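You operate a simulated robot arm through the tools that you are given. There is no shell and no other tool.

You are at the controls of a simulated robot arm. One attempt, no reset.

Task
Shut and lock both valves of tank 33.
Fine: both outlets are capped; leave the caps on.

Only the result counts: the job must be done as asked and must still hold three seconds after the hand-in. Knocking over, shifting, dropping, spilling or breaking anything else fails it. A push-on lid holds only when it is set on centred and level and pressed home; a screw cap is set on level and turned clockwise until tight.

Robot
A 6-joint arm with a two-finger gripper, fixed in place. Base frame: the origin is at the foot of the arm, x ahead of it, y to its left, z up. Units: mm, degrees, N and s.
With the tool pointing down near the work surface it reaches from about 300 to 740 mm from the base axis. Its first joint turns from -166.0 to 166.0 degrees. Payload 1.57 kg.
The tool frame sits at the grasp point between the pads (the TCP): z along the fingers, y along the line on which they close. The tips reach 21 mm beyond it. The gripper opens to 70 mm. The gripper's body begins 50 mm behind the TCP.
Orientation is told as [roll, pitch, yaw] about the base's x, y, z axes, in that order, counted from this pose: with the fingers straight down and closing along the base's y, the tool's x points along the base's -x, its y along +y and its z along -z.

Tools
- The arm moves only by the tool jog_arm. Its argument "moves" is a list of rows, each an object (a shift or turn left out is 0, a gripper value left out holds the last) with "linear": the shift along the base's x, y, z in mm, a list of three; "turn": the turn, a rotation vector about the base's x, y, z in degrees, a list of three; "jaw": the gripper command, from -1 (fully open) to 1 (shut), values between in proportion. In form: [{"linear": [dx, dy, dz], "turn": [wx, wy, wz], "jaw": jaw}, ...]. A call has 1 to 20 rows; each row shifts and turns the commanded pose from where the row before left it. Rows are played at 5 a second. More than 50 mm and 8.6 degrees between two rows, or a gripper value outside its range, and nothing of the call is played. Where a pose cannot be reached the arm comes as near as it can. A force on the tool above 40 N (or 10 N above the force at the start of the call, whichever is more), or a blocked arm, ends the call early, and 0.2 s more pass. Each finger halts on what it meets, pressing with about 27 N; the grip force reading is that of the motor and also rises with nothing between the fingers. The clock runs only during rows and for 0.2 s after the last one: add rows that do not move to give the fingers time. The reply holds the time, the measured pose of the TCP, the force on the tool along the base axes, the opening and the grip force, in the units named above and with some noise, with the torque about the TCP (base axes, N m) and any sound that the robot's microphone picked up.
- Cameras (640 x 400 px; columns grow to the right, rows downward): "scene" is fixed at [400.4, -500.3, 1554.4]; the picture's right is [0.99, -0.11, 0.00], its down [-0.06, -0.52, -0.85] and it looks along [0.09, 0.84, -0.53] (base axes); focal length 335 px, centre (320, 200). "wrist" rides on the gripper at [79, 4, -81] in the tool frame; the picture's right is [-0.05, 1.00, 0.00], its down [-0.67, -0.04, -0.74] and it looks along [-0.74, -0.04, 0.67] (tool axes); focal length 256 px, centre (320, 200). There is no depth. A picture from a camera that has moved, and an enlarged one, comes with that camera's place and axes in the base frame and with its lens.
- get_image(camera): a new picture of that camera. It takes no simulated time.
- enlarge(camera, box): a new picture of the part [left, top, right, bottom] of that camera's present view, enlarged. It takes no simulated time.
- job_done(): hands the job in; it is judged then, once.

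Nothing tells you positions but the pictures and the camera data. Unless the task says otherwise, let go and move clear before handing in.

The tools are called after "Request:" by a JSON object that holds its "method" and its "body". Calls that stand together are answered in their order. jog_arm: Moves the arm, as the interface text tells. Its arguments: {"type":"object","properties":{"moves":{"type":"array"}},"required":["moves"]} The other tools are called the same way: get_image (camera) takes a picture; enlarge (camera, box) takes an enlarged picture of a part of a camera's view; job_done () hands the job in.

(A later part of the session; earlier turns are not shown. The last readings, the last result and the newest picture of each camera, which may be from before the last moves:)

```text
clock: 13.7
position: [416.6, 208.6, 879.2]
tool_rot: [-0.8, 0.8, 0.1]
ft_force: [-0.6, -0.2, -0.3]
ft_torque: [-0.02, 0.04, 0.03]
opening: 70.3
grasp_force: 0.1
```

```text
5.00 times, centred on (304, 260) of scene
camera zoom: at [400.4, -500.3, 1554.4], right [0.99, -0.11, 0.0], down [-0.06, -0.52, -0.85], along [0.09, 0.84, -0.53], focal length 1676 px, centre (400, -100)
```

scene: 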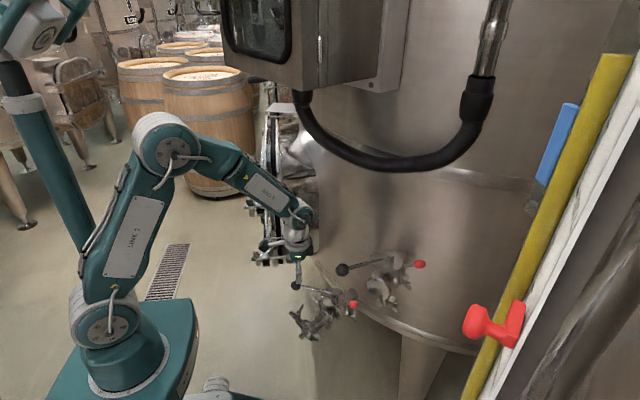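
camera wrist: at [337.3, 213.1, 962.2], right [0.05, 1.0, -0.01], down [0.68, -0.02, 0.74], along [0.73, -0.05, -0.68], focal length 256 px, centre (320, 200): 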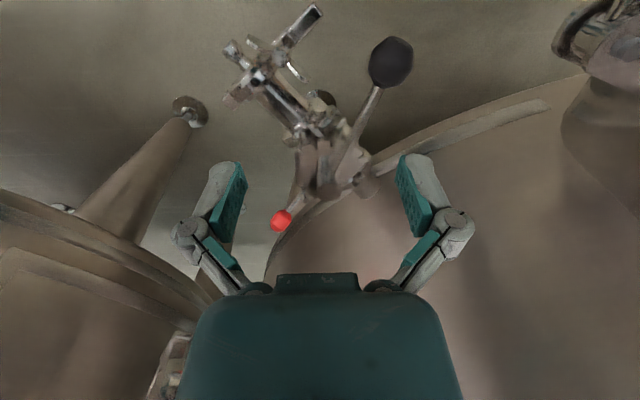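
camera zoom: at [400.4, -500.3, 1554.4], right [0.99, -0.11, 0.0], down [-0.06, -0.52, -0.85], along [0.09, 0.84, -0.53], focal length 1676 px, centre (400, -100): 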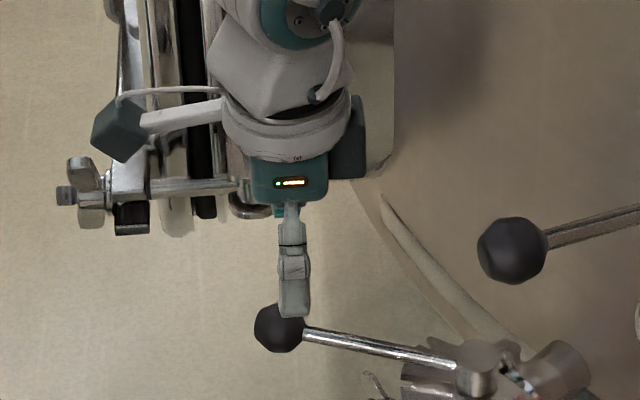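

The manway frame's lower edge is near [385,320,845], so I'll lean the wrist back toward -y. I'll close the fingers into a poker and lower it behind valve 2's lever.

Request:
{"method": "jog_arm", "body": {"moves": [{"turn": [7.7, 0, 0], "jaw": 1, "linear": [0, -3, 0]}, {"turn": [7.7, 0, 0], "linear": [0, -3, 0]}, {"turn": [7.7, 0, 0], "linear": [0, -3, 0]}, {"turn": [7.7, 0, 0], "linear": [0, -2, 0]}, {"linear": [1, 0, -30]}, {"linear": [1, 0, -30]}, {"linear": [0, 0, -25]}]}}

Request:
{"method": "get_image", "body": {"camera": "wrist"}}

Request:
{"method": "enlarge", "body": {"camera": "scene", "box": [240, 230, 400, 330]}}

```text
clock: 15.3
position: [420.3, 197.2, 795.7]
tool_rot: [30.1, 0.7, 0.4]
ft_force: [0.2, -0.2, 0.0]
ft_torque: [0.03, -0.01, 0.0]
opening: 0.0
grasp_force: 27.1
```

```text
taken
camera wrist: at [340.9, 157.4, 869.5], right [0.05, 0.87, 0.5], down [0.68, -0.4, 0.62], along [0.73, 0.3, -0.61], focal length 256 px, centre (320, 200)
```

wrist: 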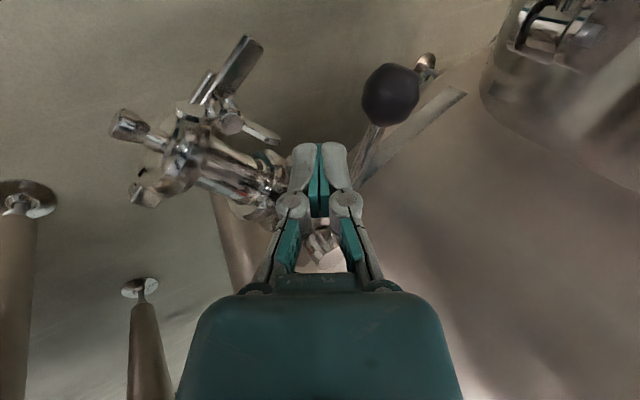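

```text
4.00 times, centred on (320, 280) of scene
camera zoom: at [400.4, -500.3, 1554.4], right [0.99, -0.11, 0.0], down [-0.06, -0.52, -0.85], along [0.09, 0.84, -0.53], focal length 1341 px, centre (320, -120)
```

zoom: 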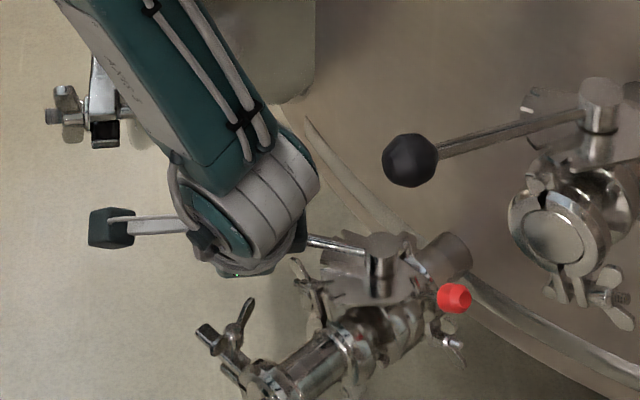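

Request:
{"method": "jog_arm", "body": {"moves": [{"linear": [0, 0, -13]}, {"linear": [0, 0, -13]}, {"linear": [3, 8, 0]}, {"linear": [3, 8, 0]}, {"linear": [1, 6, 0]}]}}

Request:
{"method": "enlarge", "body": {"camera": "wrist", "box": [200, 50, 440, 200]}}

Request:
{"method": "enlarge", "body": {"camera": "scene", "box": [270, 260, 366, 320]}}

```text
clock: 16.5
position: [426.4, 219.4, 768.4]
tool_rot: [30.0, 0.7, 0.5]
ft_force: [0.4, 0.6, -0.1]
ft_torque: [0.04, -0.02, 0.01]
opening: 0.2
grasp_force: 26.8
```

```text
2.67 times, centred on (320, 125) of wrist
camera zoom: at [347.6, 180.2, 842.5], right [0.05, 0.87, 0.5], down [0.68, -0.4, 0.62], along [0.73, 0.3, -0.61], focal length 683 px, centre (320, 400)
```

zoom: 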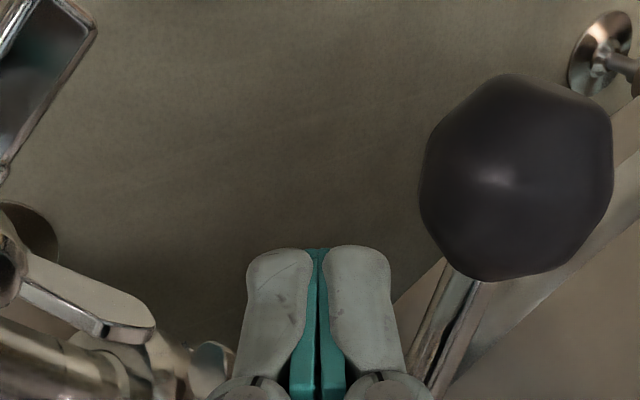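

```text
6.67 times, centred on (318, 290) of scene
camera zoom: at [400.4, -500.3, 1554.4], right [0.99, -0.11, 0.0], down [-0.06, -0.52, -0.85], along [0.09, 0.84, -0.53], focal length 2235 px, centre (333, -400)
```

zoom: 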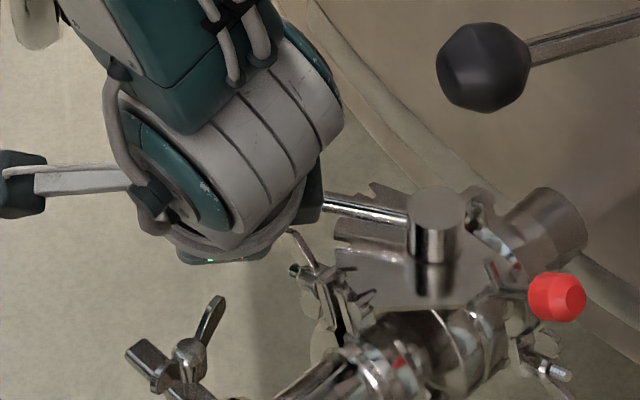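

The fingers are beside the rod and not touching it yet. I'll push along the arc in small steps.

Request:
{"method": "jog_arm", "body": {"moves": [{"linear": [1.2, 4, 0]}, {"linear": [1.2, 4, 0]}, {"linear": [2, 5, 0]}, {"linear": [2, 5, 0]}]}}

Request:
{"method": "enlarge", "body": {"camera": "wrist", "box": [200, 50, 440, 200]}}

Request:
{"method": "enlarge", "body": {"camera": "scene", "box": [270, 260, 366, 320]}}

```text
clock: 17.5
position: [434.4, 236.7, 767.8]
tool_rot: [29.9, 0.7, 0.5]
ft_force: [-1.4, -2.3, -3.0]
ft_torque: [-0.05, 0.05, 0.02]
opening: 0.0
grasp_force: 27.0
```

```text
2.67 times, centred on (320, 125) of wrist
camera zoom: at [354.8, 198.1, 842.1], right [0.05, 0.87, 0.5], down [0.68, -0.4, 0.62], along [0.73, 0.3, -0.61], focal length 683 px, centre (320, 400)
```

zoom: 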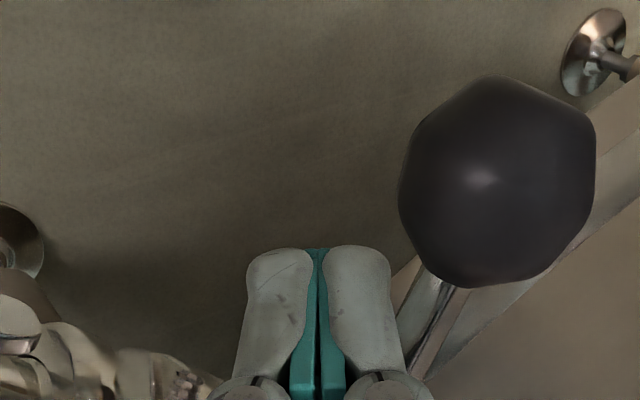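

```text
6.67 times, centred on (318, 290) of scene
camera zoom: at [400.4, -500.3, 1554.4], right [0.99, -0.11, 0.0], down [-0.06, -0.52, -0.85], along [0.09, 0.84, -0.53], focal length 2235 px, centre (333, -400)
```

zoom: 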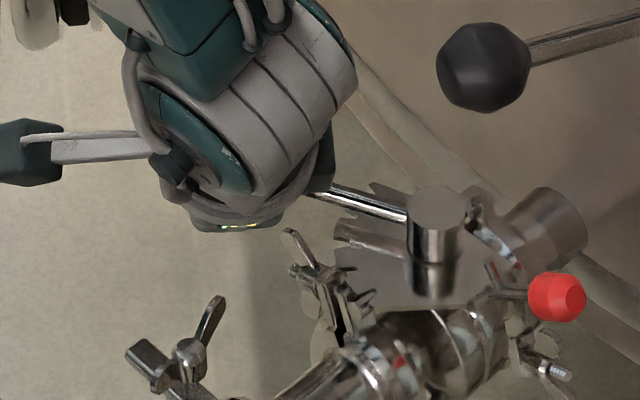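

The lever moves with little force. I'll continue toward 135°.

Request:
{"method": "jog_arm", "body": {"moves": [{"linear": [2, 5, 0]}, {"linear": [2, 5, 0]}, {"linear": [2.5, 5, 0]}, {"linear": [2.5, 4, 0]}, {"linear": [2, 3, 0]}]}}

Request:
{"method": "enlarge", "body": {"camera": "wrist", "box": [240, 50, 480, 200]}}

Request:
{"method": "enlarge", "body": {"camera": "scene", "box": [270, 260, 366, 320]}}

```text
clock: 18.7
position: [444.1, 259.8, 768.8]
tool_rot: [29.9, 0.7, 0.5]
ft_force: [-0.5, -4.8, -2.1]
ft_torque: [-0.01, 0.02, -0.04]
opening: 0.0
grasp_force: 27.0
```

```text
2.67 times, centred on (360, 125) of wrist
camera zoom: at [365.4, 220.5, 842.9], right [0.05, 0.87, 0.5], down [0.68, -0.4, 0.62], along [0.73, 0.31, -0.61], focal length 683 px, centre (213, 400)
```

zoom: 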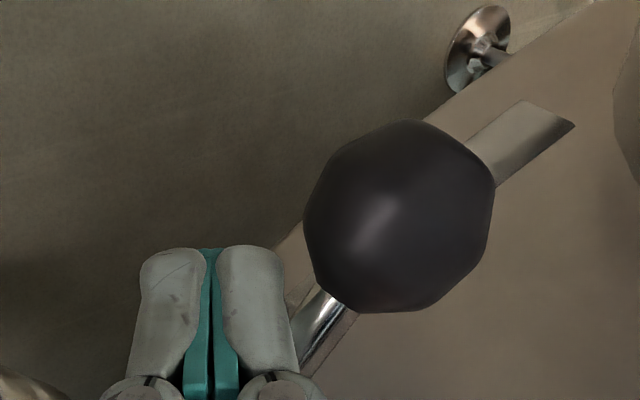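

```text
6.67 times, centred on (318, 290) of scene
camera zoom: at [400.4, -500.3, 1554.4], right [0.99, -0.11, 0.0], down [-0.06, -0.52, -0.85], along [0.09, 0.84, -0.53], focal length 2235 px, centre (333, -400)
```

zoom: 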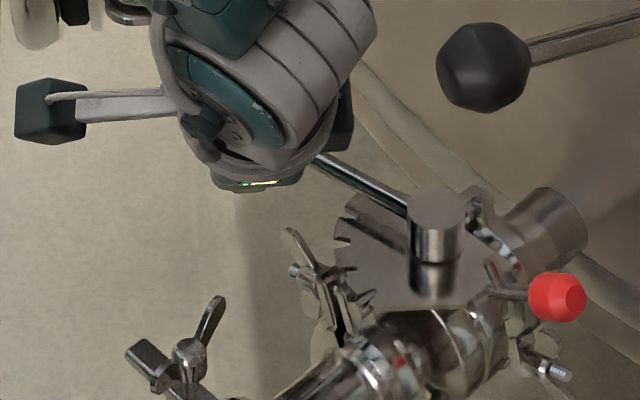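

The ball is at azimuth about 136°. I'll push gently until it reaches its stop.

Request:
{"method": "jog_arm", "body": {"moves": [{"linear": [1.5, 1.5, 0]}, {"linear": [1.5, 1.5, 0]}, {"linear": [1, 1, 0]}, {}]}}

Request:
{"method": "enlarge", "body": {"camera": "wrist", "box": [240, 50, 480, 200]}}

Request:
{"method": "enlarge", "body": {"camera": "scene", "box": [318, 276, 366, 306]}}

```text
clock: 19.7
position: [448.5, 262.3, 769.7]
tool_rot: [30.0, 0.8, 0.5]
ft_force: [-1.9, -0.6, -2.0]
ft_torque: [0.0, 0.03, 0.03]
opening: 0.1
grasp_force: 27.1
```

```text
2.67 times, centred on (360, 125) of wrist
camera zoom: at [369.7, 225.0, 842.7], right [0.05, 0.87, 0.5], down [0.68, -0.4, 0.62], along [0.73, 0.31, -0.61], focal length 683 px, centre (213, 400)
```

zoom: 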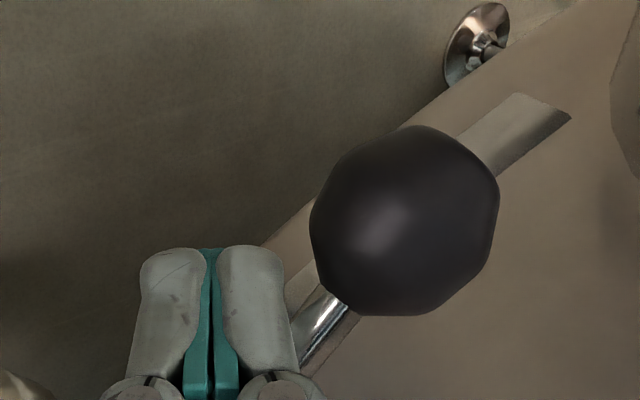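

```text
13.33 times, centred on (342, 291) of scene
camera zoom: at [400.4, -500.3, 1554.4], right [0.99, -0.11, 0.0], down [-0.06, -0.52, -0.85], along [0.09, 0.84, -0.53], focal length 4470 px, centre (27, -1013)
```

zoom: 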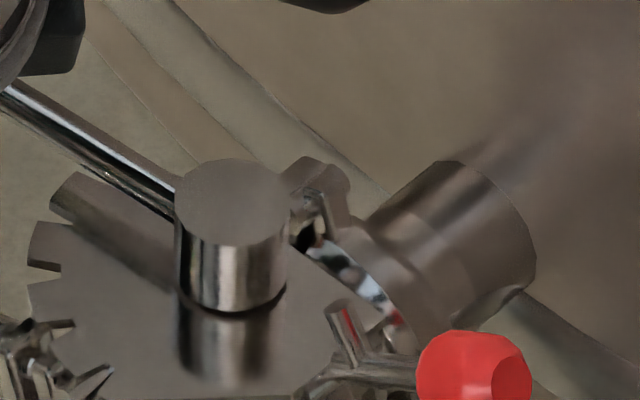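

Request:
{"method": "enlarge", "body": {"camera": "scene", "box": [334, 285, 358, 300]}}

Request:
{"method": "enlarge", "body": {"camera": "scene", "box": [328, 286, 344, 296]}}

```text
16.00 times, centred on (346, 292) of scene
camera zoom: at [400.4, -500.3, 1554.4], right [0.99, -0.11, 0.0], down [-0.06, -0.52, -0.85], along [0.09, 0.84, -0.53], focal length 5364 px, centre (-96, -1280)
```

zoom: 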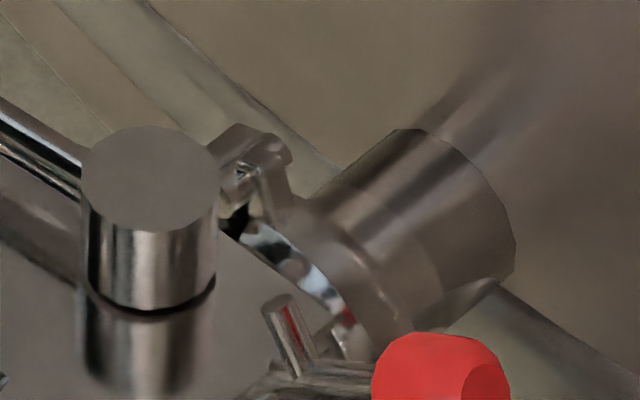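

```text
16.00 times, centred on (336, 291) of scene
camera zoom: at [400.4, -500.3, 1554.4], right [0.99, -0.11, 0.0], down [-0.06, -0.52, -0.85], along [0.09, 0.84, -0.53], focal length 5364 px, centre (64, -1256)
```

zoom: 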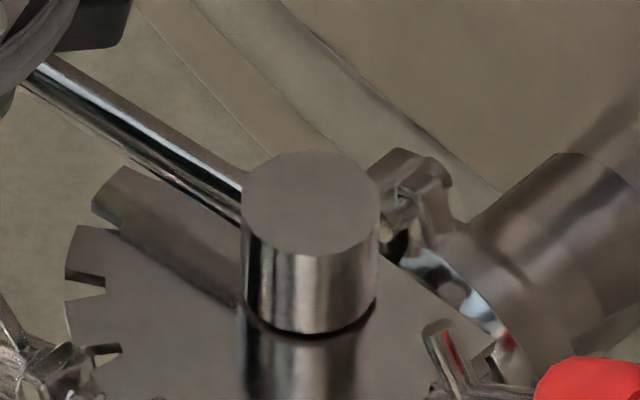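

Checking azimuths from each hub, latch 2 is at about 308° and latch 1 at about 320°, so the pipes are radial to the tank. That puts the true shut positions at about 128° for valve 2 and 141° for valve 1. I'll keep pushing lever 2 gently to its stop.

Request:
{"method": "jog_arm", "body": {"moves": [{"linear": [1.5, 1.4, 0]}, {"linear": [1.5, 1.4, 0]}, {"linear": [1.5, 1.4, 0]}, {"linear": [1.5, 1.3, 0]}, {}]}}

Request:
{"method": "enlarge", "body": {"camera": "scene", "box": [328, 286, 344, 296]}}

Request:
{"method": "enlarge", "body": {"camera": "wrist", "box": [240, 50, 480, 200]}}

```text
clock: 20.9
position: [453.9, 269.2, 768.4]
tool_rot: [30.0, 0.6, 0.4]
ft_force: [-0.2, -0.3, -0.1]
ft_torque: [0.01, 0.0, 0.0]
opening: 0.2
grasp_force: 26.7
```

```text
16.00 times, centred on (336, 291) of scene
camera zoom: at [400.4, -500.3, 1554.4], right [0.99, -0.11, 0.0], down [-0.06, -0.52, -0.85], along [0.09, 0.84, -0.53], focal length 5364 px, centre (64, -1256)
```

zoom: 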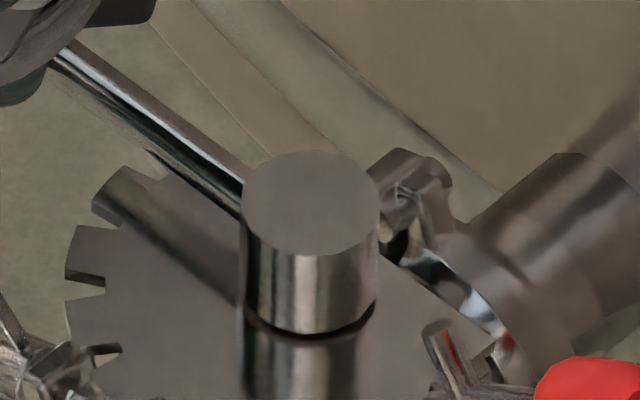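

```text
2.67 times, centred on (360, 125) of wrist
camera zoom: at [376.1, 230.3, 842.8], right [0.05, 0.87, 0.5], down [0.68, -0.4, 0.62], along [0.73, 0.3, -0.61], focal length 683 px, centre (213, 400)
```

zoom: 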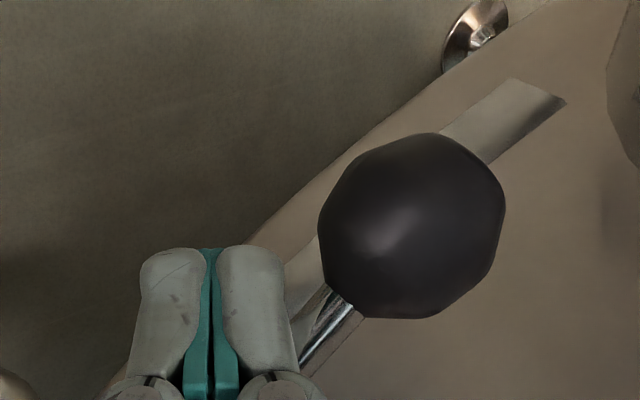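

Request:
{"method": "jog_arm", "body": {"moves": [{"linear": [0.8, 0.7, 0]}, {"linear": [0.8, 0.7, 0]}, {"linear": [0.8, 0.7, 0]}]}}

Request:
{"method": "enlarge", "body": {"camera": "scene", "box": [328, 286, 344, 296]}}

```text
clock: 21.7
position: [456.4, 270.2, 767.6]
tool_rot: [30.0, 0.8, 0.5]
ft_force: [-11.3, -8.5, 2.3]
ft_torque: [-0.02, 0.01, 0.08]
opening: 0.0
grasp_force: 27.5
```

```text
16.00 times, centred on (336, 291) of scene
camera zoom: at [400.4, -500.3, 1554.4], right [0.99, -0.11, 0.0], down [-0.06, -0.52, -0.85], along [0.09, 0.84, -0.53], focal length 5364 px, centre (64, -1256)
```

zoom: 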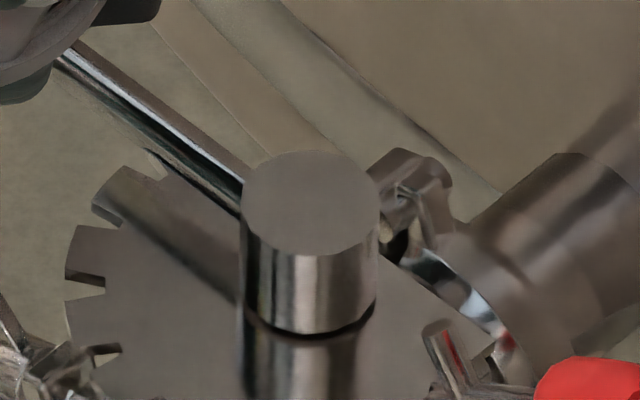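

Lever 2 is against its stop, with the force rising to 14 N and no further motion. I'll back off and reorient so the fingers close along the latch's hinge axis, leaning slightly away from valve 1.

Request:
{"method": "jog_arm", "body": {"moves": [{"linear": [-8, -10, 0]}, {"linear": [0, -8, 30]}, {"linear": [0, -8, 30]}, {"linear": [0, -10, 30]}, {"linear": [8, -4, 5], "turn": [-7.5, 0, 0]}, {"linear": [8, -4, 5], "turn": [-7.5, 0, 0]}, {"linear": [8, -4, 5], "turn": [-7.5, 0, 0]}, {"linear": [8, -4, 5], "turn": [-7.5, 0, 0]}, {"turn": [0, 0, -7.39]}, {"turn": [0, 0, -7.39]}, {"turn": [0, 0, -7.39]}, {"turn": [0, 0, -7.39]}, {"turn": [0, 0, -7.39]}, {"turn": [0, 0, -7.39]}, {"turn": [0, 0, -7.39]}, {"turn": [-5.9, -4.65, 0], "jaw": -0.286}, {"turn": [-5.9, -4.65, 0]}, {}]}}

Request:
{"method": "get_image", "body": {"camera": "wrist"}}

Request:
{"method": "get_image", "body": {"camera": "scene"}}

```text
clock: 25.5
position: [482.0, 218.2, 879.2]
tool_rot: [0.0, -14.3, -51.7]
ft_force: [1.1, 0.2, 0.1]
ft_torque: [-0.01, -0.01, 0.0]
opening: 45.0
grasp_force: 0.0
```

```text
taken
camera wrist: at [423.7, 296.1, 938.5], right [0.82, 0.58, 0.01], down [0.26, -0.38, 0.89], along [0.52, -0.72, -0.46], focal length 256 px, centre (320, 200)
```

wrist: 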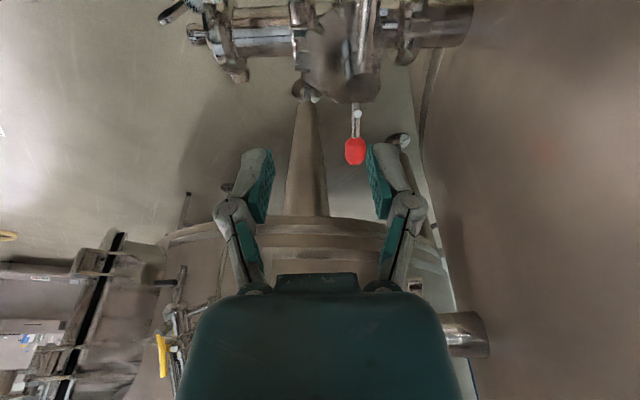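

```text
taken
```

scene: 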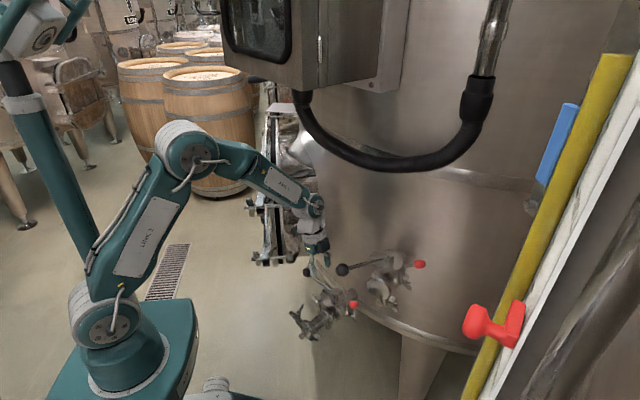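

Request:
{"method": "enlarge", "body": {"camera": "wrist", "box": [280, 60, 420, 170]}}

Request:
{"method": "enlarge", "body": {"camera": "wrist", "box": [310, 20, 390, 130]}}

Request:
{"method": "enlarge", "body": {"camera": "scene", "box": [290, 260, 386, 320]}}

```text
3.64 times, centred on (350, 115) of wrist
camera zoom: at [423.7, 296.1, 938.5], right [0.82, 0.58, 0.01], down [0.26, -0.38, 0.89], along [0.52, -0.72, -0.46], focal length 931 px, centre (211, 509)
```

zoom: 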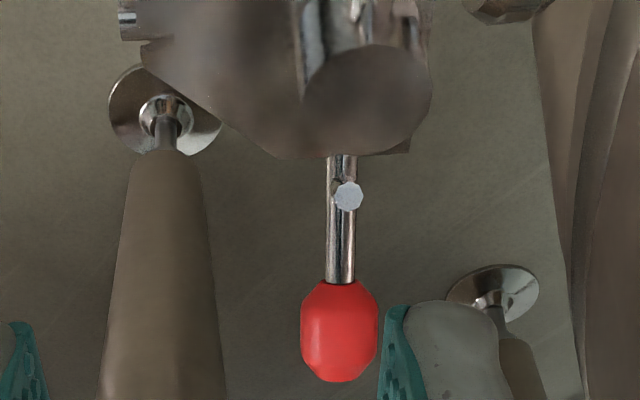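

```text
3.64 times, centred on (350, 75) of wrist
camera zoom: at [423.7, 296.1, 938.5], right [0.82, 0.58, 0.01], down [0.26, -0.38, 0.89], along [0.52, -0.72, -0.46], focal length 931 px, centre (211, 654)
```

zoom: 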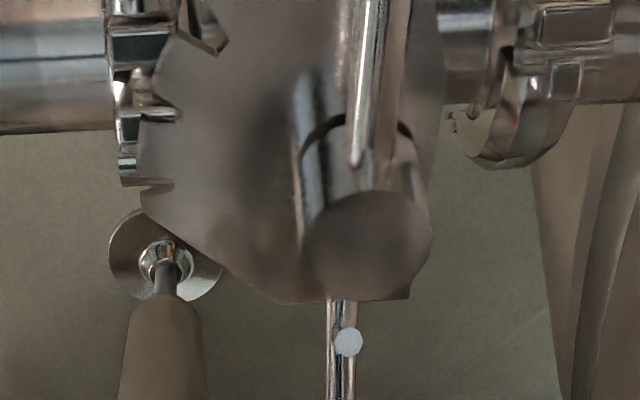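

```text
6.67 times, centred on (338, 290) of scene
camera zoom: at [400.4, -500.3, 1554.4], right [0.99, -0.11, 0.0], down [-0.06, -0.52, -0.85], along [0.09, 0.84, -0.53], focal length 2235 px, centre (200, -400)
```

zoom: 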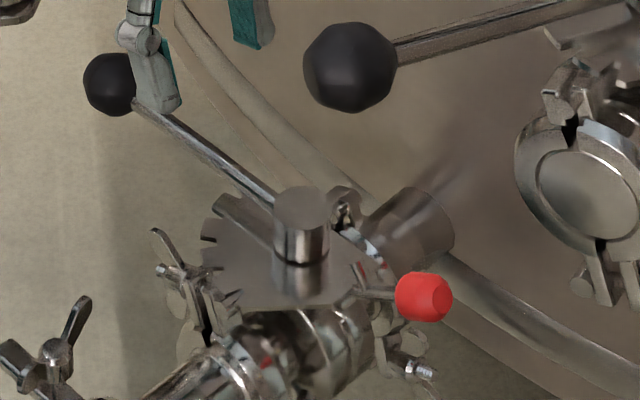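

Request:
{"method": "jog_arm", "body": {"moves": [{"linear": [18, -12, -6]}, {"linear": [18, -13, -9]}, {"linear": [19, -13, -9]}, {"linear": [19, -13, -9]}, {}]}}

Request:
{"method": "get_image", "body": {"camera": "wrist"}}

Request:
{"method": "enlarge", "body": {"camera": "scene", "box": [270, 200, 430, 300]}}

Request:
{"method": "enlarge", "body": {"camera": "scene", "box": [320, 260, 384, 300]}}

```text
clock: 26.7
position: [554.1, 165.6, 845.1]
tool_rot: [-0.1, -14.3, -51.5]
ft_force: [0.0, 0.4, -0.1]
ft_torque: [0.02, 0.0, -0.01]
opening: 44.8
grasp_force: 0.1
```

```text
taken
camera wrist: at [497.5, 243.8, 904.6], right [0.82, 0.58, 0.01], down [0.26, -0.38, 0.89], along [0.52, -0.72, -0.46], focal length 256 px, centre (320, 200)
```

wrist: 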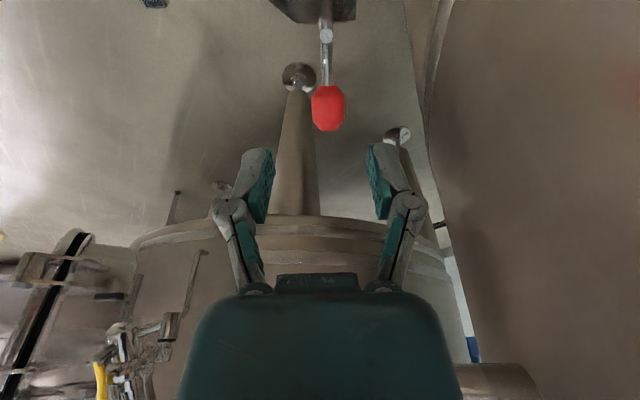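

```text
4.00 times, centred on (350, 250) of scene
camera zoom: at [400.4, -500.3, 1554.4], right [0.99, -0.11, 0.0], down [-0.06, -0.52, -0.85], along [0.09, 0.84, -0.53], focal length 1341 px, centre (200, 0)
```

zoom: 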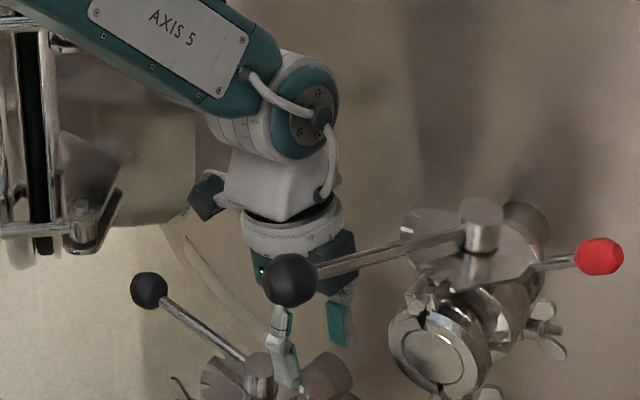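

```text
10.00 times, centred on (352, 280) of scene
camera zoom: at [400.4, -500.3, 1554.4], right [0.99, -0.11, 0.0], down [-0.06, -0.52, -0.85], along [0.09, 0.84, -0.53], focal length 3353 px, centre (0, -600)
```

zoom: 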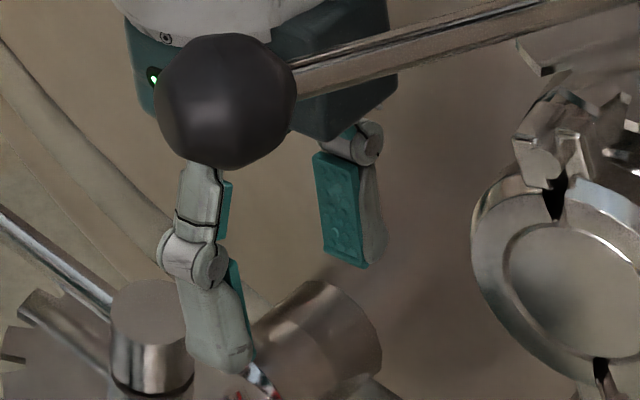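

The path is clear and the knob is at about [569,152,778]. I'm descending to straddle it.

Request:
{"method": "jog_arm", "body": {"moves": [{"linear": [3.6, -3.3, -17]}, {"linear": [3.6, -3.3, -17]}, {"linear": [3.6, -3.3, -17]}, {"linear": [3.6, -3.3, -15]}, {}]}}

Request:
{"method": "get_image", "body": {"camera": "wrist"}}

Request:
{"method": "enlarge", "body": {"camera": "scene", "box": [310, 260, 390, 320]}}

```text
clock: 27.9
position: [568.7, 154.4, 780.1]
tool_rot: [-0.1, -14.3, -51.5]
ft_force: [-0.7, 0.2, 0.5]
ft_torque: [0.02, -0.04, 0.01]
opening: 45.0
grasp_force: 0.1
```

```text
taken
camera wrist: at [512.3, 231.3, 838.4], right [0.82, 0.58, 0.01], down [0.26, -0.38, 0.89], along [0.52, -0.72, -0.46], focal length 256 px, centre (320, 200)
```

wrist: 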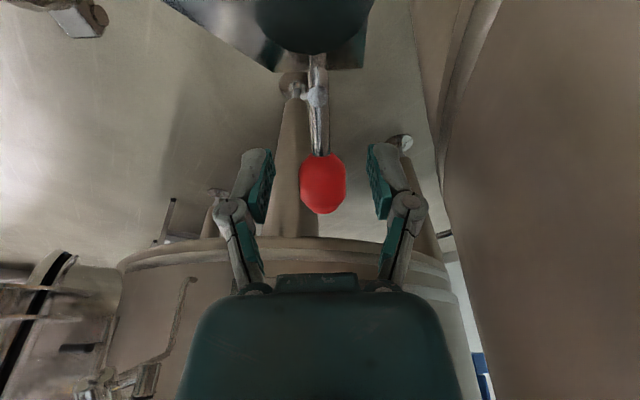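

```text
6.67 times, centred on (350, 290) of scene
camera zoom: at [400.4, -500.3, 1554.4], right [0.99, -0.11, 0.0], down [-0.06, -0.52, -0.85], along [0.09, 0.84, -0.53], focal length 2235 px, centre (120, -400)
```

zoom: 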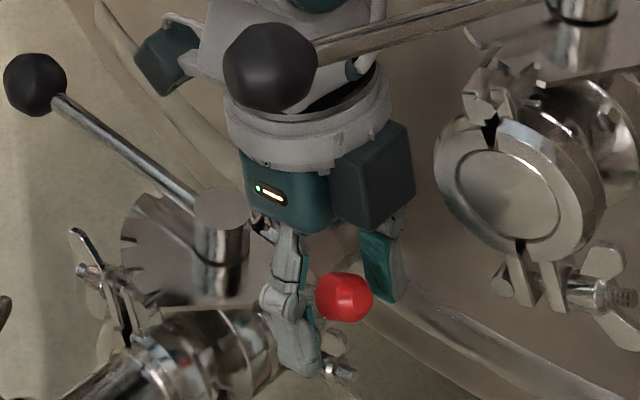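

The knob is centred at the grasp point, so I'm closing on it.

Request:
{"method": "jog_arm", "body": {"moves": [{"jaw": 1}, {}, {}]}}

Request:
{"method": "get_image", "body": {"camera": "wrist"}}

```text
clock: 28.7
position: [570.9, 154.4, 779.8]
tool_rot: [0.2, -14.3, -51.6]
ft_force: [6.0, 6.6, 8.7]
ft_torque: [0.27, 0.16, -0.02]
opening: 17.9
grasp_force: 31.7
```

```text
taken
camera wrist: at [512.8, 232.1, 839.4], right [0.81, 0.58, 0.02], down [0.26, -0.38, 0.89], along [0.52, -0.72, -0.46], focal length 256 px, centre (320, 200)
```

wrist: 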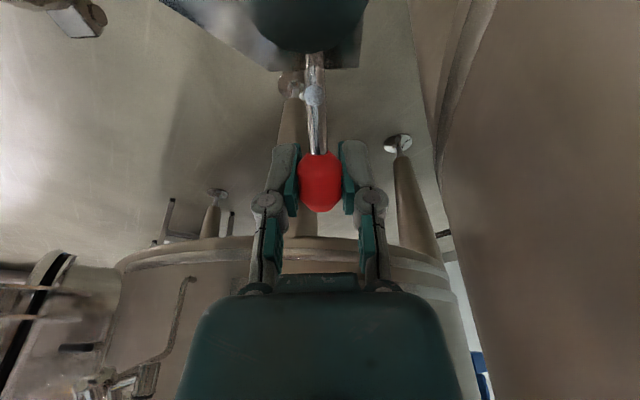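

I have the knob. I'll swing it up and inward about its hinge in small steps, watching the force.

Request:
{"method": "jog_arm", "body": {"moves": [{"linear": [-1.3, 1.6, 2.8]}, {"linear": [-1.3, 1.6, 2.6]}, {}]}}

Request:
{"method": "enlarge", "body": {"camera": "wrist", "box": [240, 40, 400, 220]}}

Request:
{"method": "enlarge", "body": {"camera": "scene", "box": [310, 260, 390, 320]}}

```text
clock: 29.5
position: [568.8, 157.4, 786.4]
tool_rot: [0.0, -14.3, -51.5]
ft_force: [25.4, 8.0, -11.8]
ft_torque: [-0.47, -0.59, -0.09]
opening: 18.2
grasp_force: 32.3
```

```text
2.22 times, centred on (320, 130) of wrist
camera zoom: at [510.2, 235.3, 844.7], right [0.81, 0.58, 0.01], down [0.26, -0.38, 0.89], along [0.52, -0.72, -0.46], focal length 569 px, centre (320, 356)
```

zoom: 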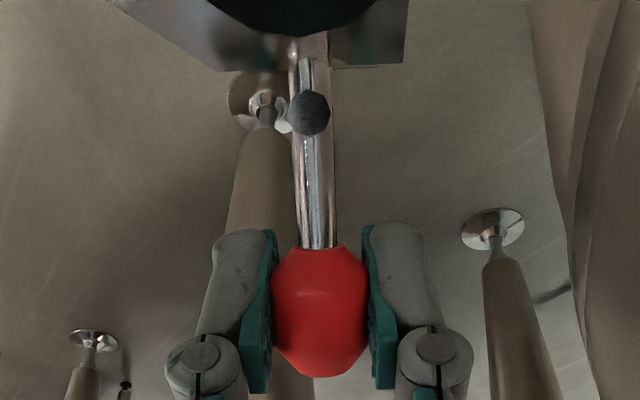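

```text
6.67 times, centred on (350, 290) of scene
camera zoom: at [400.4, -500.3, 1554.4], right [0.99, -0.11, 0.0], down [-0.06, -0.52, -0.85], along [0.09, 0.84, -0.53], focal length 2235 px, centre (120, -400)
```

zoom: 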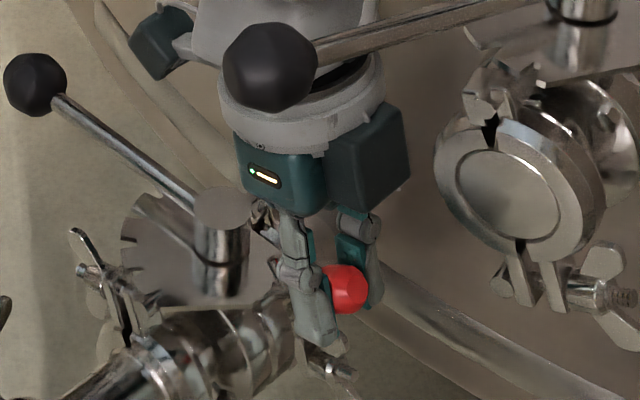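

The latch is rotating with moderate resistance, but there is a sideways load along the hinge axis. I'll relieve that load before continuing.

Request:
{"method": "jog_arm", "body": {"moves": [{"linear": [1.4, 1.1, 0]}, {}]}}

```text
clock: 30.1
position: [567.5, 157.6, 785.3]
tool_rot: [-0.1, -14.2, -51.6]
ft_force: [14.4, 1.5, -7.8]
ft_torque: [-0.28, -0.47, -0.04]
opening: 17.9
grasp_force: 32.1
```

Request:
{"method": "jog_arm", "body": {"moves": [{"linear": [1.4, 1.1, 0]}, {"linear": [-1.2, 1.6, 2.6]}, {"linear": [-1.3, 1.7, 2.5]}, {}]}}

Request:
{"method": "enlarge", "body": {"camera": "wrist", "box": [240, 40, 400, 220]}}

Request:
{"method": "enlarge", "body": {"camera": "scene", "box": [320, 270, 368, 310]}}

```text
clock: 31.1
position: [566.0, 162.6, 790.1]
tool_rot: [-0.3, -14.1, -51.6]
ft_force: [-4.4, -15.8, -15.7]
ft_torque: [-0.65, -0.49, -0.05]
opening: 18.1
grasp_force: 32.1
```

```text
2.22 times, centred on (320, 130) of wrist
camera zoom: at [508.4, 239.0, 849.2], right [0.82, 0.58, 0.01], down [0.26, -0.38, 0.89], along [0.51, -0.72, -0.46], focal length 569 px, centre (320, 356)
```

zoom: 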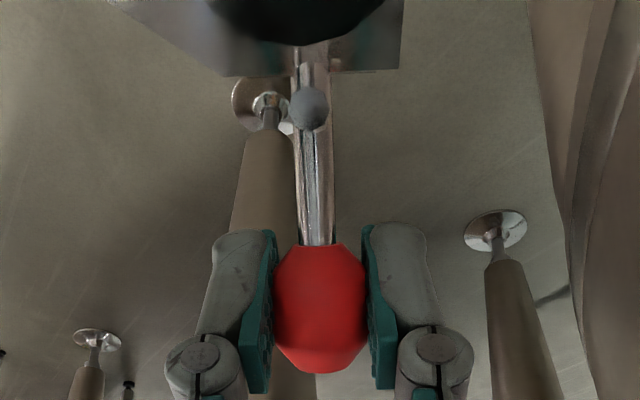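

```text
10.00 times, centred on (344, 290) of scene
camera zoom: at [400.4, -500.3, 1554.4], right [0.99, -0.11, 0.0], down [-0.06, -0.52, -0.85], along [0.09, 0.84, -0.53], focal length 3353 px, centre (80, -700)
```

zoom: 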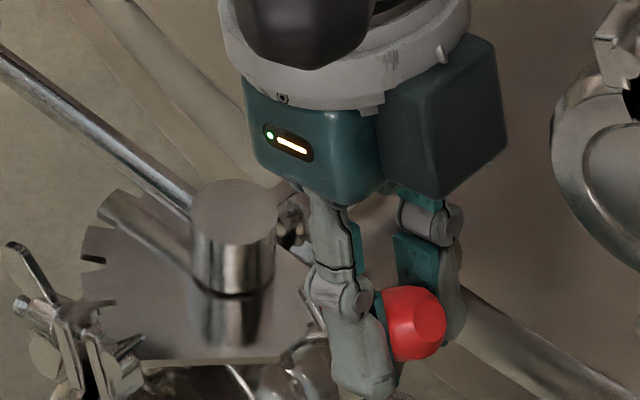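

The resistance is just my grip not letting the knob turn; the latch itself seems free. I'll let go, check whether it stays, then push it from the outer side with closed fingers.

Request:
{"method": "jog_arm", "body": {"moves": [{"jaw": -0.2}, {}]}}

Request:
{"method": "enlarge", "body": {"camera": "wrist", "box": [240, 40, 400, 220]}}

Request:
{"method": "enlarge", "body": {"camera": "scene", "box": [320, 270, 368, 310]}}

```text
clock: 31.7
position: [567.0, 163.0, 791.3]
tool_rot: [0.1, -14.3, -51.5]
ft_force: [0.7, 0.2, 0.0]
ft_torque: [-0.03, 0.01, 0.02]
opening: 42.1
grasp_force: 0.1
```

```text
2.22 times, centred on (320, 130) of wrist
camera zoom: at [509.7, 240.3, 850.7], right [0.81, 0.58, 0.01], down [0.26, -0.38, 0.89], along [0.52, -0.72, -0.46], focal length 569 px, centre (320, 356)
```

zoom: 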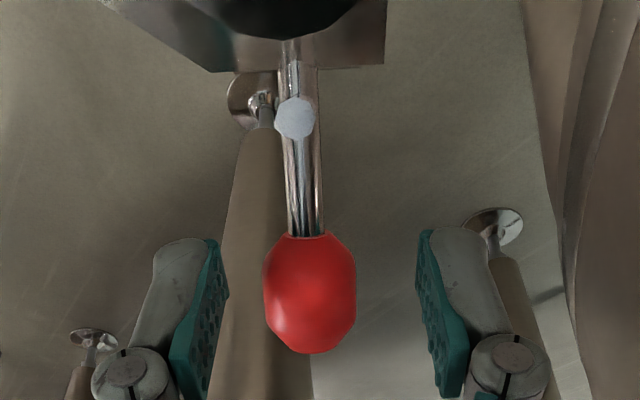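

```text
10.00 times, centred on (344, 290) of scene
camera zoom: at [400.4, -500.3, 1554.4], right [0.99, -0.11, 0.0], down [-0.06, -0.52, -0.85], along [0.09, 0.84, -0.53], focal length 3353 px, centre (80, -700)
```

zoom: 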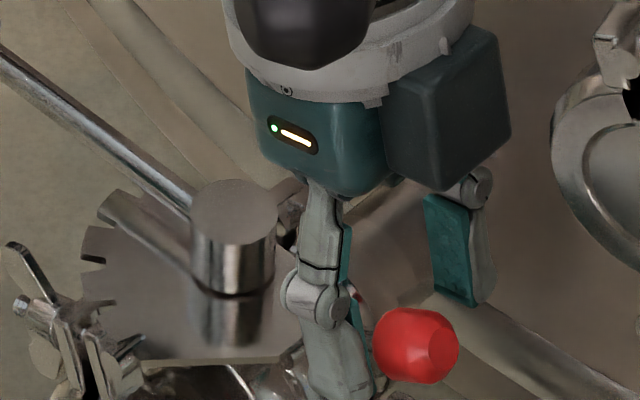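

The latch drops back by itself, so it has to be carried past vertical. I'll use closed fingers as a bar parallel to the hinge, come in under the knob and swing it over. First I'll withdraw to clear space and reorient.

Request:
{"method": "jog_arm", "body": {"moves": [{"linear": [-3, 4, 22]}, {"linear": [-3, 4, 22]}, {"linear": [-30, 6, 15], "jaw": 1}, {"linear": [-30, 6, 15]}, {"linear": [-30, 6, 15]}, {"turn": [5.9, 4.65, 0]}, {"turn": [5.9, 4.65, 0]}, {"turn": [4.5, -5.69, 0]}, {"turn": [4.5, -5.69, 0]}, {"turn": [4.5, -5.69, 0]}, {"turn": [4.5, -5.69, 0]}, {"turn": [4.5, -5.69, 0]}, {"turn": [4.5, -5.69, 0]}, {"turn": [4.5, -5.69, 0]}, {"turn": [4.5, -5.69, 0]}, {}]}}

Request:
{"method": "get_image", "body": {"camera": "wrist"}}

Request:
{"method": "get_image", "body": {"camera": "scene"}}

```text
clock: 35.1
position: [471.5, 188.7, 878.5]
tool_rot: [54.8, 0.9, -50.3]
ft_force: [0.7, 0.2, -0.4]
ft_torque: [0.01, -0.03, 0.01]
opening: 0.0
grasp_force: 26.7
out of reach, approached as far as the arm can: row 12
```

```text
taken
camera wrist: at [371.6, 207.6, 931.8], right [0.49, 0.32, 0.82], down [-0.06, -0.92, 0.39], along [0.87, -0.23, -0.43], focal length 256 px, centre (320, 200)
```

wrist: 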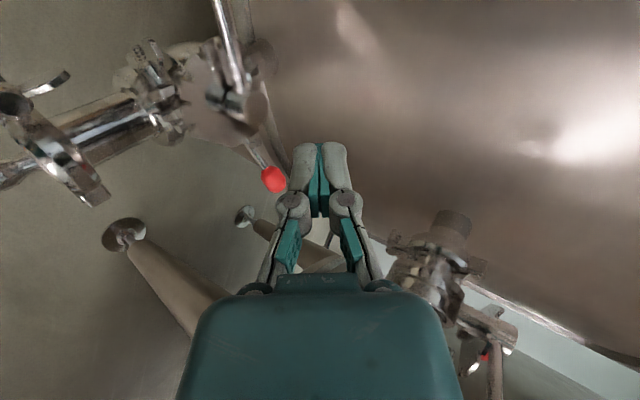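

```text
taken
```

scene: 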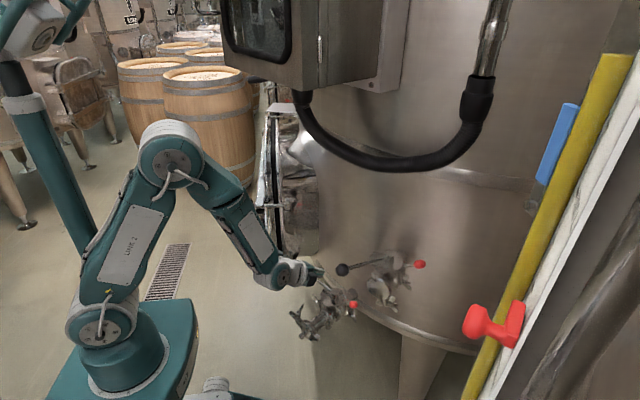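

Request:
{"method": "enlarge", "body": {"camera": "wrist", "box": [170, 60, 330, 200]}}

Request:
{"method": "enlarge", "body": {"camera": "wrist", "box": [200, 90, 296, 150]}}

```text
2.86 times, centred on (250, 130) of wrist
camera zoom: at [371.6, 207.6, 931.8], right [0.49, 0.32, 0.82], down [-0.06, -0.92, 0.39], along [0.87, -0.23, -0.43], focal length 731 px, centre (520, 400)
```

zoom: 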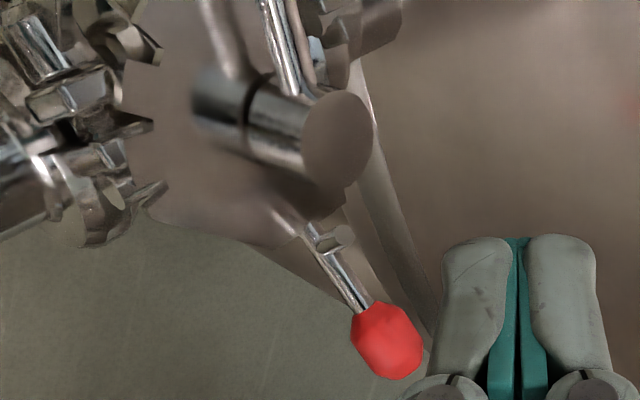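

```text
6.67 times, centred on (248, 120) of wrist
camera zoom: at [371.6, 207.6, 931.8], right [0.49, 0.32, 0.82], down [-0.06, -0.92, 0.39], along [0.87, -0.23, -0.43], focal length 1707 px, centre (800, 733)
```

zoom: 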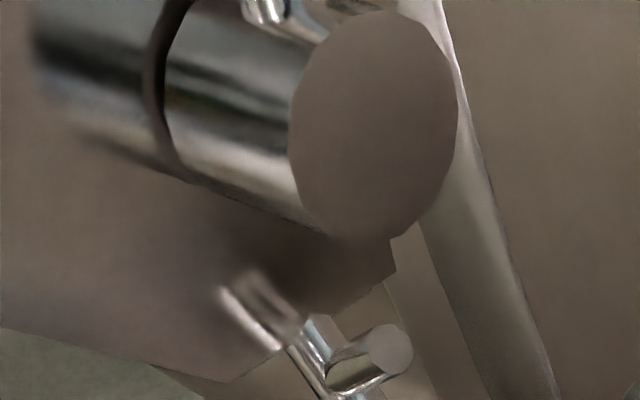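

Request:
{"method": "jog_arm", "body": {"moves": [{"linear": [16, -29, -13]}, {"linear": [16, -29, -13]}, {"linear": [16, -29, -13]}, {"linear": [6, 2.5, -16]}, {"linear": [6, 2.5, -16]}, {"linear": [6, 2.5, -16]}, {}]}}

Request:
{"method": "get_image", "body": {"camera": "wrist"}}

Request:
{"method": "enlarge", "body": {"camera": "scene", "box": [290, 250, 402, 320]}}

```text
clock: 36.7
position: [536.2, 109.3, 794.0]
tool_rot: [54.7, 0.9, -50.3]
ft_force: [0.3, -0.4, -1.0]
ft_torque: [-0.01, -0.01, 0.03]
opening: 0.0
grasp_force: 27.4
```

```text
taken
camera wrist: at [436.7, 128.2, 846.1], right [0.49, 0.32, 0.81], down [-0.06, -0.92, 0.39], along [0.87, -0.23, -0.43], focal length 256 px, centre (320, 200)
```

wrist: 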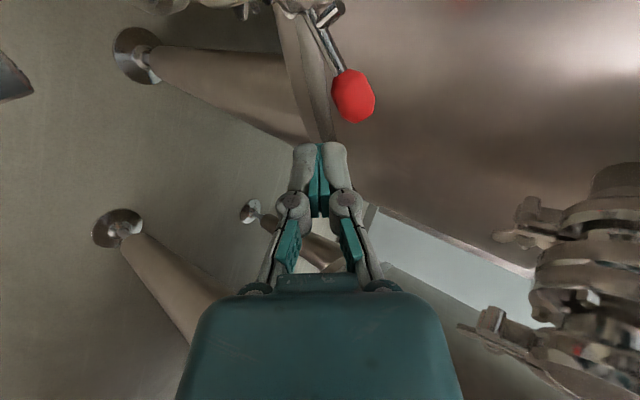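

```text
5.71 times, centred on (346, 285) of scene
camera zoom: at [400.4, -500.3, 1554.4], right [0.99, -0.11, 0.0], down [-0.06, -0.52, -0.85], along [0.09, 0.84, -0.53], focal length 1916 px, centre (171, -286)
```

zoom: 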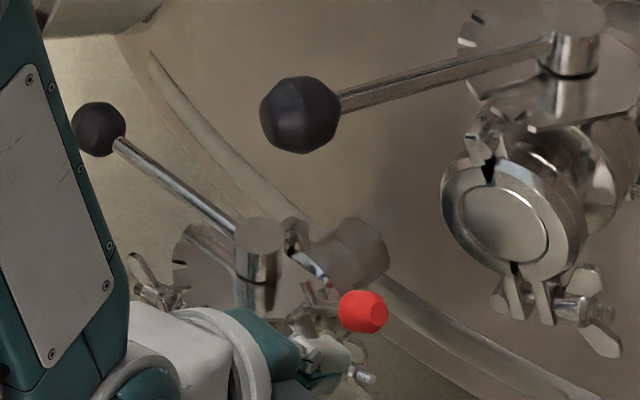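

Request:
{"method": "jog_arm", "body": {"moves": [{"linear": [9.7, 8.3, -9.5]}, {"linear": [9.7, 8.3, -9.5]}, {"linear": [9.7, 8.3, -9.5]}, {"linear": [9.7, 8.3, -9.5]}, {}]}}

Request:
{"method": "get_image", "body": {"camera": "wrist"}}

Request:
{"method": "enlarge", "body": {"camera": "scene", "box": [314, 270, 394, 320]}}

```text
clock: 37.9
position: [575.6, 141.8, 754.5]
tool_rot: [54.7, 0.8, -50.3]
ft_force: [0.1, -0.4, -0.2]
ft_torque: [-0.01, -0.01, -0.01]
opening: 0.0
grasp_force: 27.6
```

```text
taken
camera wrist: at [476.5, 160.8, 806.4], right [0.49, 0.32, 0.81], down [-0.06, -0.92, 0.39], along [0.87, -0.23, -0.43], focal length 256 px, centre (320, 200)
```

wrist: 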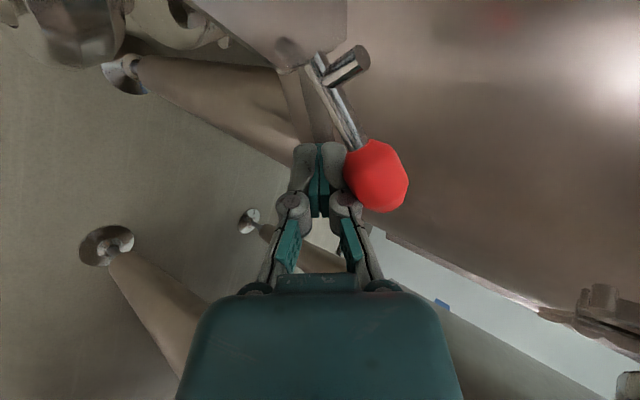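

```text
8.00 times, centred on (354, 295) of scene
camera zoom: at [400.4, -500.3, 1554.4], right [0.99, -0.11, 0.0], down [-0.06, -0.52, -0.85], along [0.09, 0.84, -0.53], focal length 2682 px, centre (48, -560)
```

zoom: 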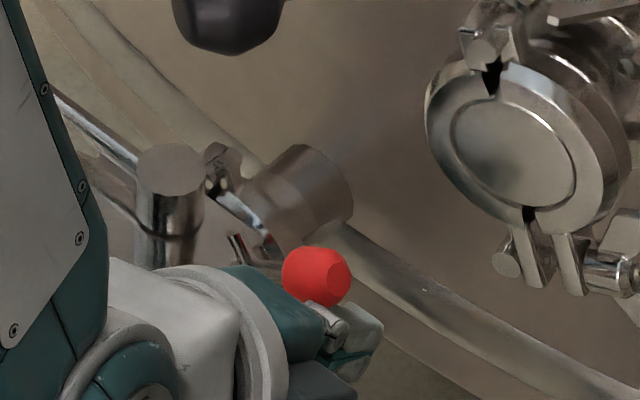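

The fingers are right under the knob with no contact force. I'll sweep the bar up along the latch's arc.

Request:
{"method": "jog_arm", "body": {"moves": [{"linear": [-0.8, 1.2, 3]}, {"linear": [-0.9, 1.3, 3]}, {"linear": [-0.8, 1, 4.7]}, {"linear": [-0.8, 1, 4.6]}, {"linear": [-1.1, 1.4, 4.2]}, {"linear": [-1.2, 1.5, 4.1]}, {"linear": [-1.6, 2.1, 3.8]}, {"linear": [-1.7, 2.1, 3.7]}, {}]}}

Request:
{"method": "get_image", "body": {"camera": "wrist"}}

Request:
{"method": "enlarge", "body": {"camera": "scene", "box": [314, 270, 394, 320]}}

```text
clock: 39.9
position: [567.0, 154.4, 785.0]
tool_rot: [54.7, 0.8, -50.4]
ft_force: [-0.2, 0.5, -1.0]
ft_torque: [-0.04, 0.0, -0.01]
opening: 0.0
grasp_force: 27.0
```

```text
taken
camera wrist: at [466.5, 173.1, 837.4], right [0.49, 0.32, 0.81], down [-0.06, -0.92, 0.39], along [0.87, -0.23, -0.43], focal length 256 px, centre (320, 200)
```

wrist: 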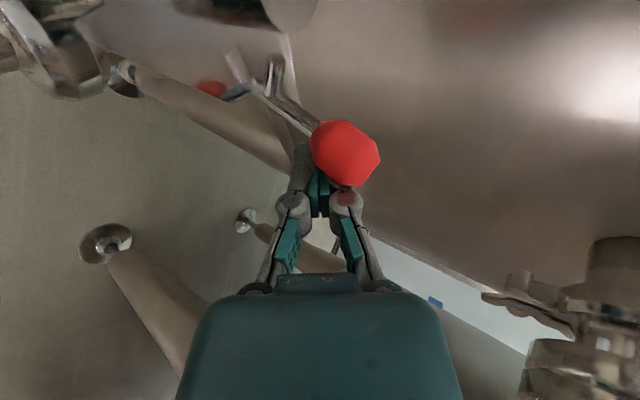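

```text
8.00 times, centred on (354, 295) of scene
camera zoom: at [400.4, -500.3, 1554.4], right [0.99, -0.11, 0.0], down [-0.06, -0.52, -0.85], along [0.09, 0.84, -0.53], focal length 2682 px, centre (48, -560)
```

zoom: 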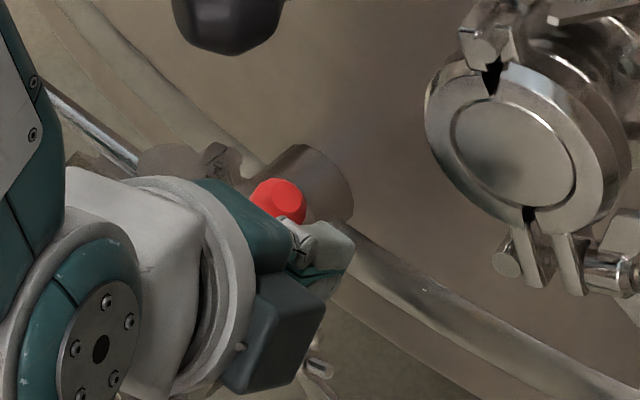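

It's lifting easily. I'll continue the arc toward vertical.

Request:
{"method": "jog_arm", "body": {"moves": [{"linear": [-2, 2.5, 3.3]}, {"linear": [-2, 2.5, 3.1]}, {"linear": [-2.3, 2.9, 2.8]}, {"linear": [-2.3, 3, 2.5]}, {}]}}

Request:
{"method": "enlarge", "body": {"camera": "wrist", "box": [200, 20, 424, 160]}}

Request:
{"method": "enlarge", "body": {"camera": "scene", "box": [314, 270, 394, 320]}}

```text
clock: 41.1
position: [557.5, 166.1, 796.7]
tool_rot: [54.8, 0.9, -50.4]
ft_force: [-0.9, 1.1, 0.0]
ft_torque: [0.01, -0.01, -0.02]
opening: 0.0
grasp_force: 27.0
```

```text
2.86 times, centred on (312, 90) of wrist
camera zoom: at [457.7, 184.3, 849.3], right [0.49, 0.32, 0.81], down [-0.06, -0.92, 0.39], along [0.87, -0.23, -0.43], focal length 731 px, centre (343, 514)
```

zoom: 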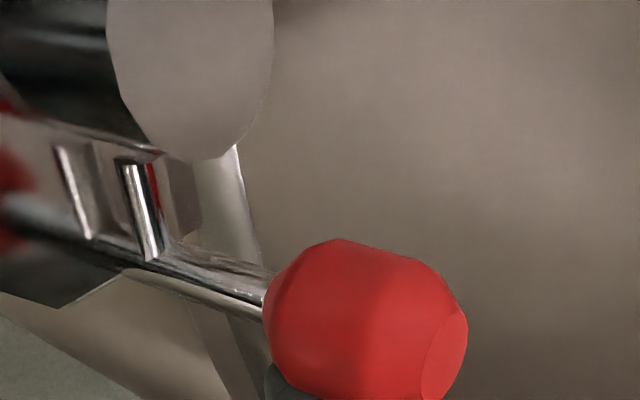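

```text
8.00 times, centred on (354, 295) of scene
camera zoom: at [400.4, -500.3, 1554.4], right [0.99, -0.11, 0.0], down [-0.06, -0.52, -0.85], along [0.09, 0.84, -0.53], focal length 2682 px, centre (48, -560)
```

zoom: 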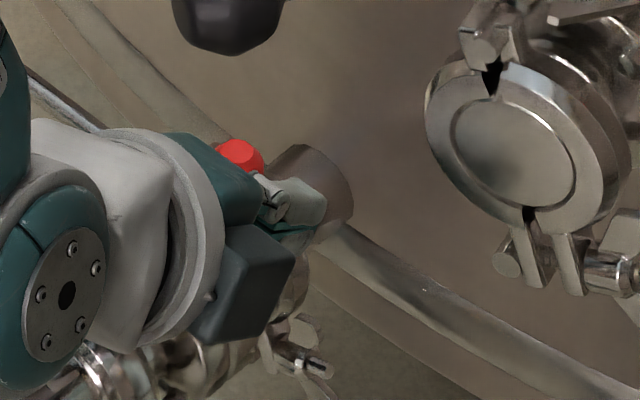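

The latch is almost vertical and the peg is about to reach the hub. I'll push inward in small steps.

Request:
{"method": "jog_arm", "body": {"moves": [{"linear": [-1.3, 1.6, 1]}, {"linear": [-1.3, 1.6, 1]}, {"linear": [-1.3, 1.6, 0.9]}, {}]}}

Request:
{"method": "enlarge", "body": {"camera": "wrist", "box": [200, 20, 424, 160]}}

```text
clock: 42.1
position: [554.1, 169.8, 800.7]
tool_rot: [54.8, 1.0, -50.4]
ft_force: [-0.3, 0.9, 0.2]
ft_torque: [0.0, 0.01, 0.01]
opening: 0.0
grasp_force: 27.2
```

```text
2.86 times, centred on (312, 90) of wrist
camera zoom: at [454.4, 188.4, 852.3], right [0.49, 0.32, 0.81], down [-0.06, -0.92, 0.39], along [0.87, -0.23, -0.43], focal length 731 px, centre (343, 514)
```

zoom: 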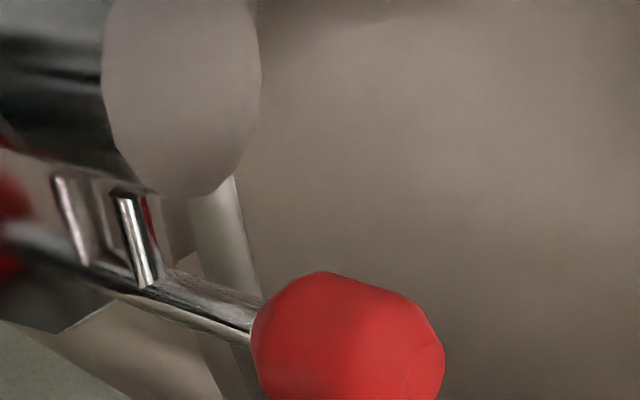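

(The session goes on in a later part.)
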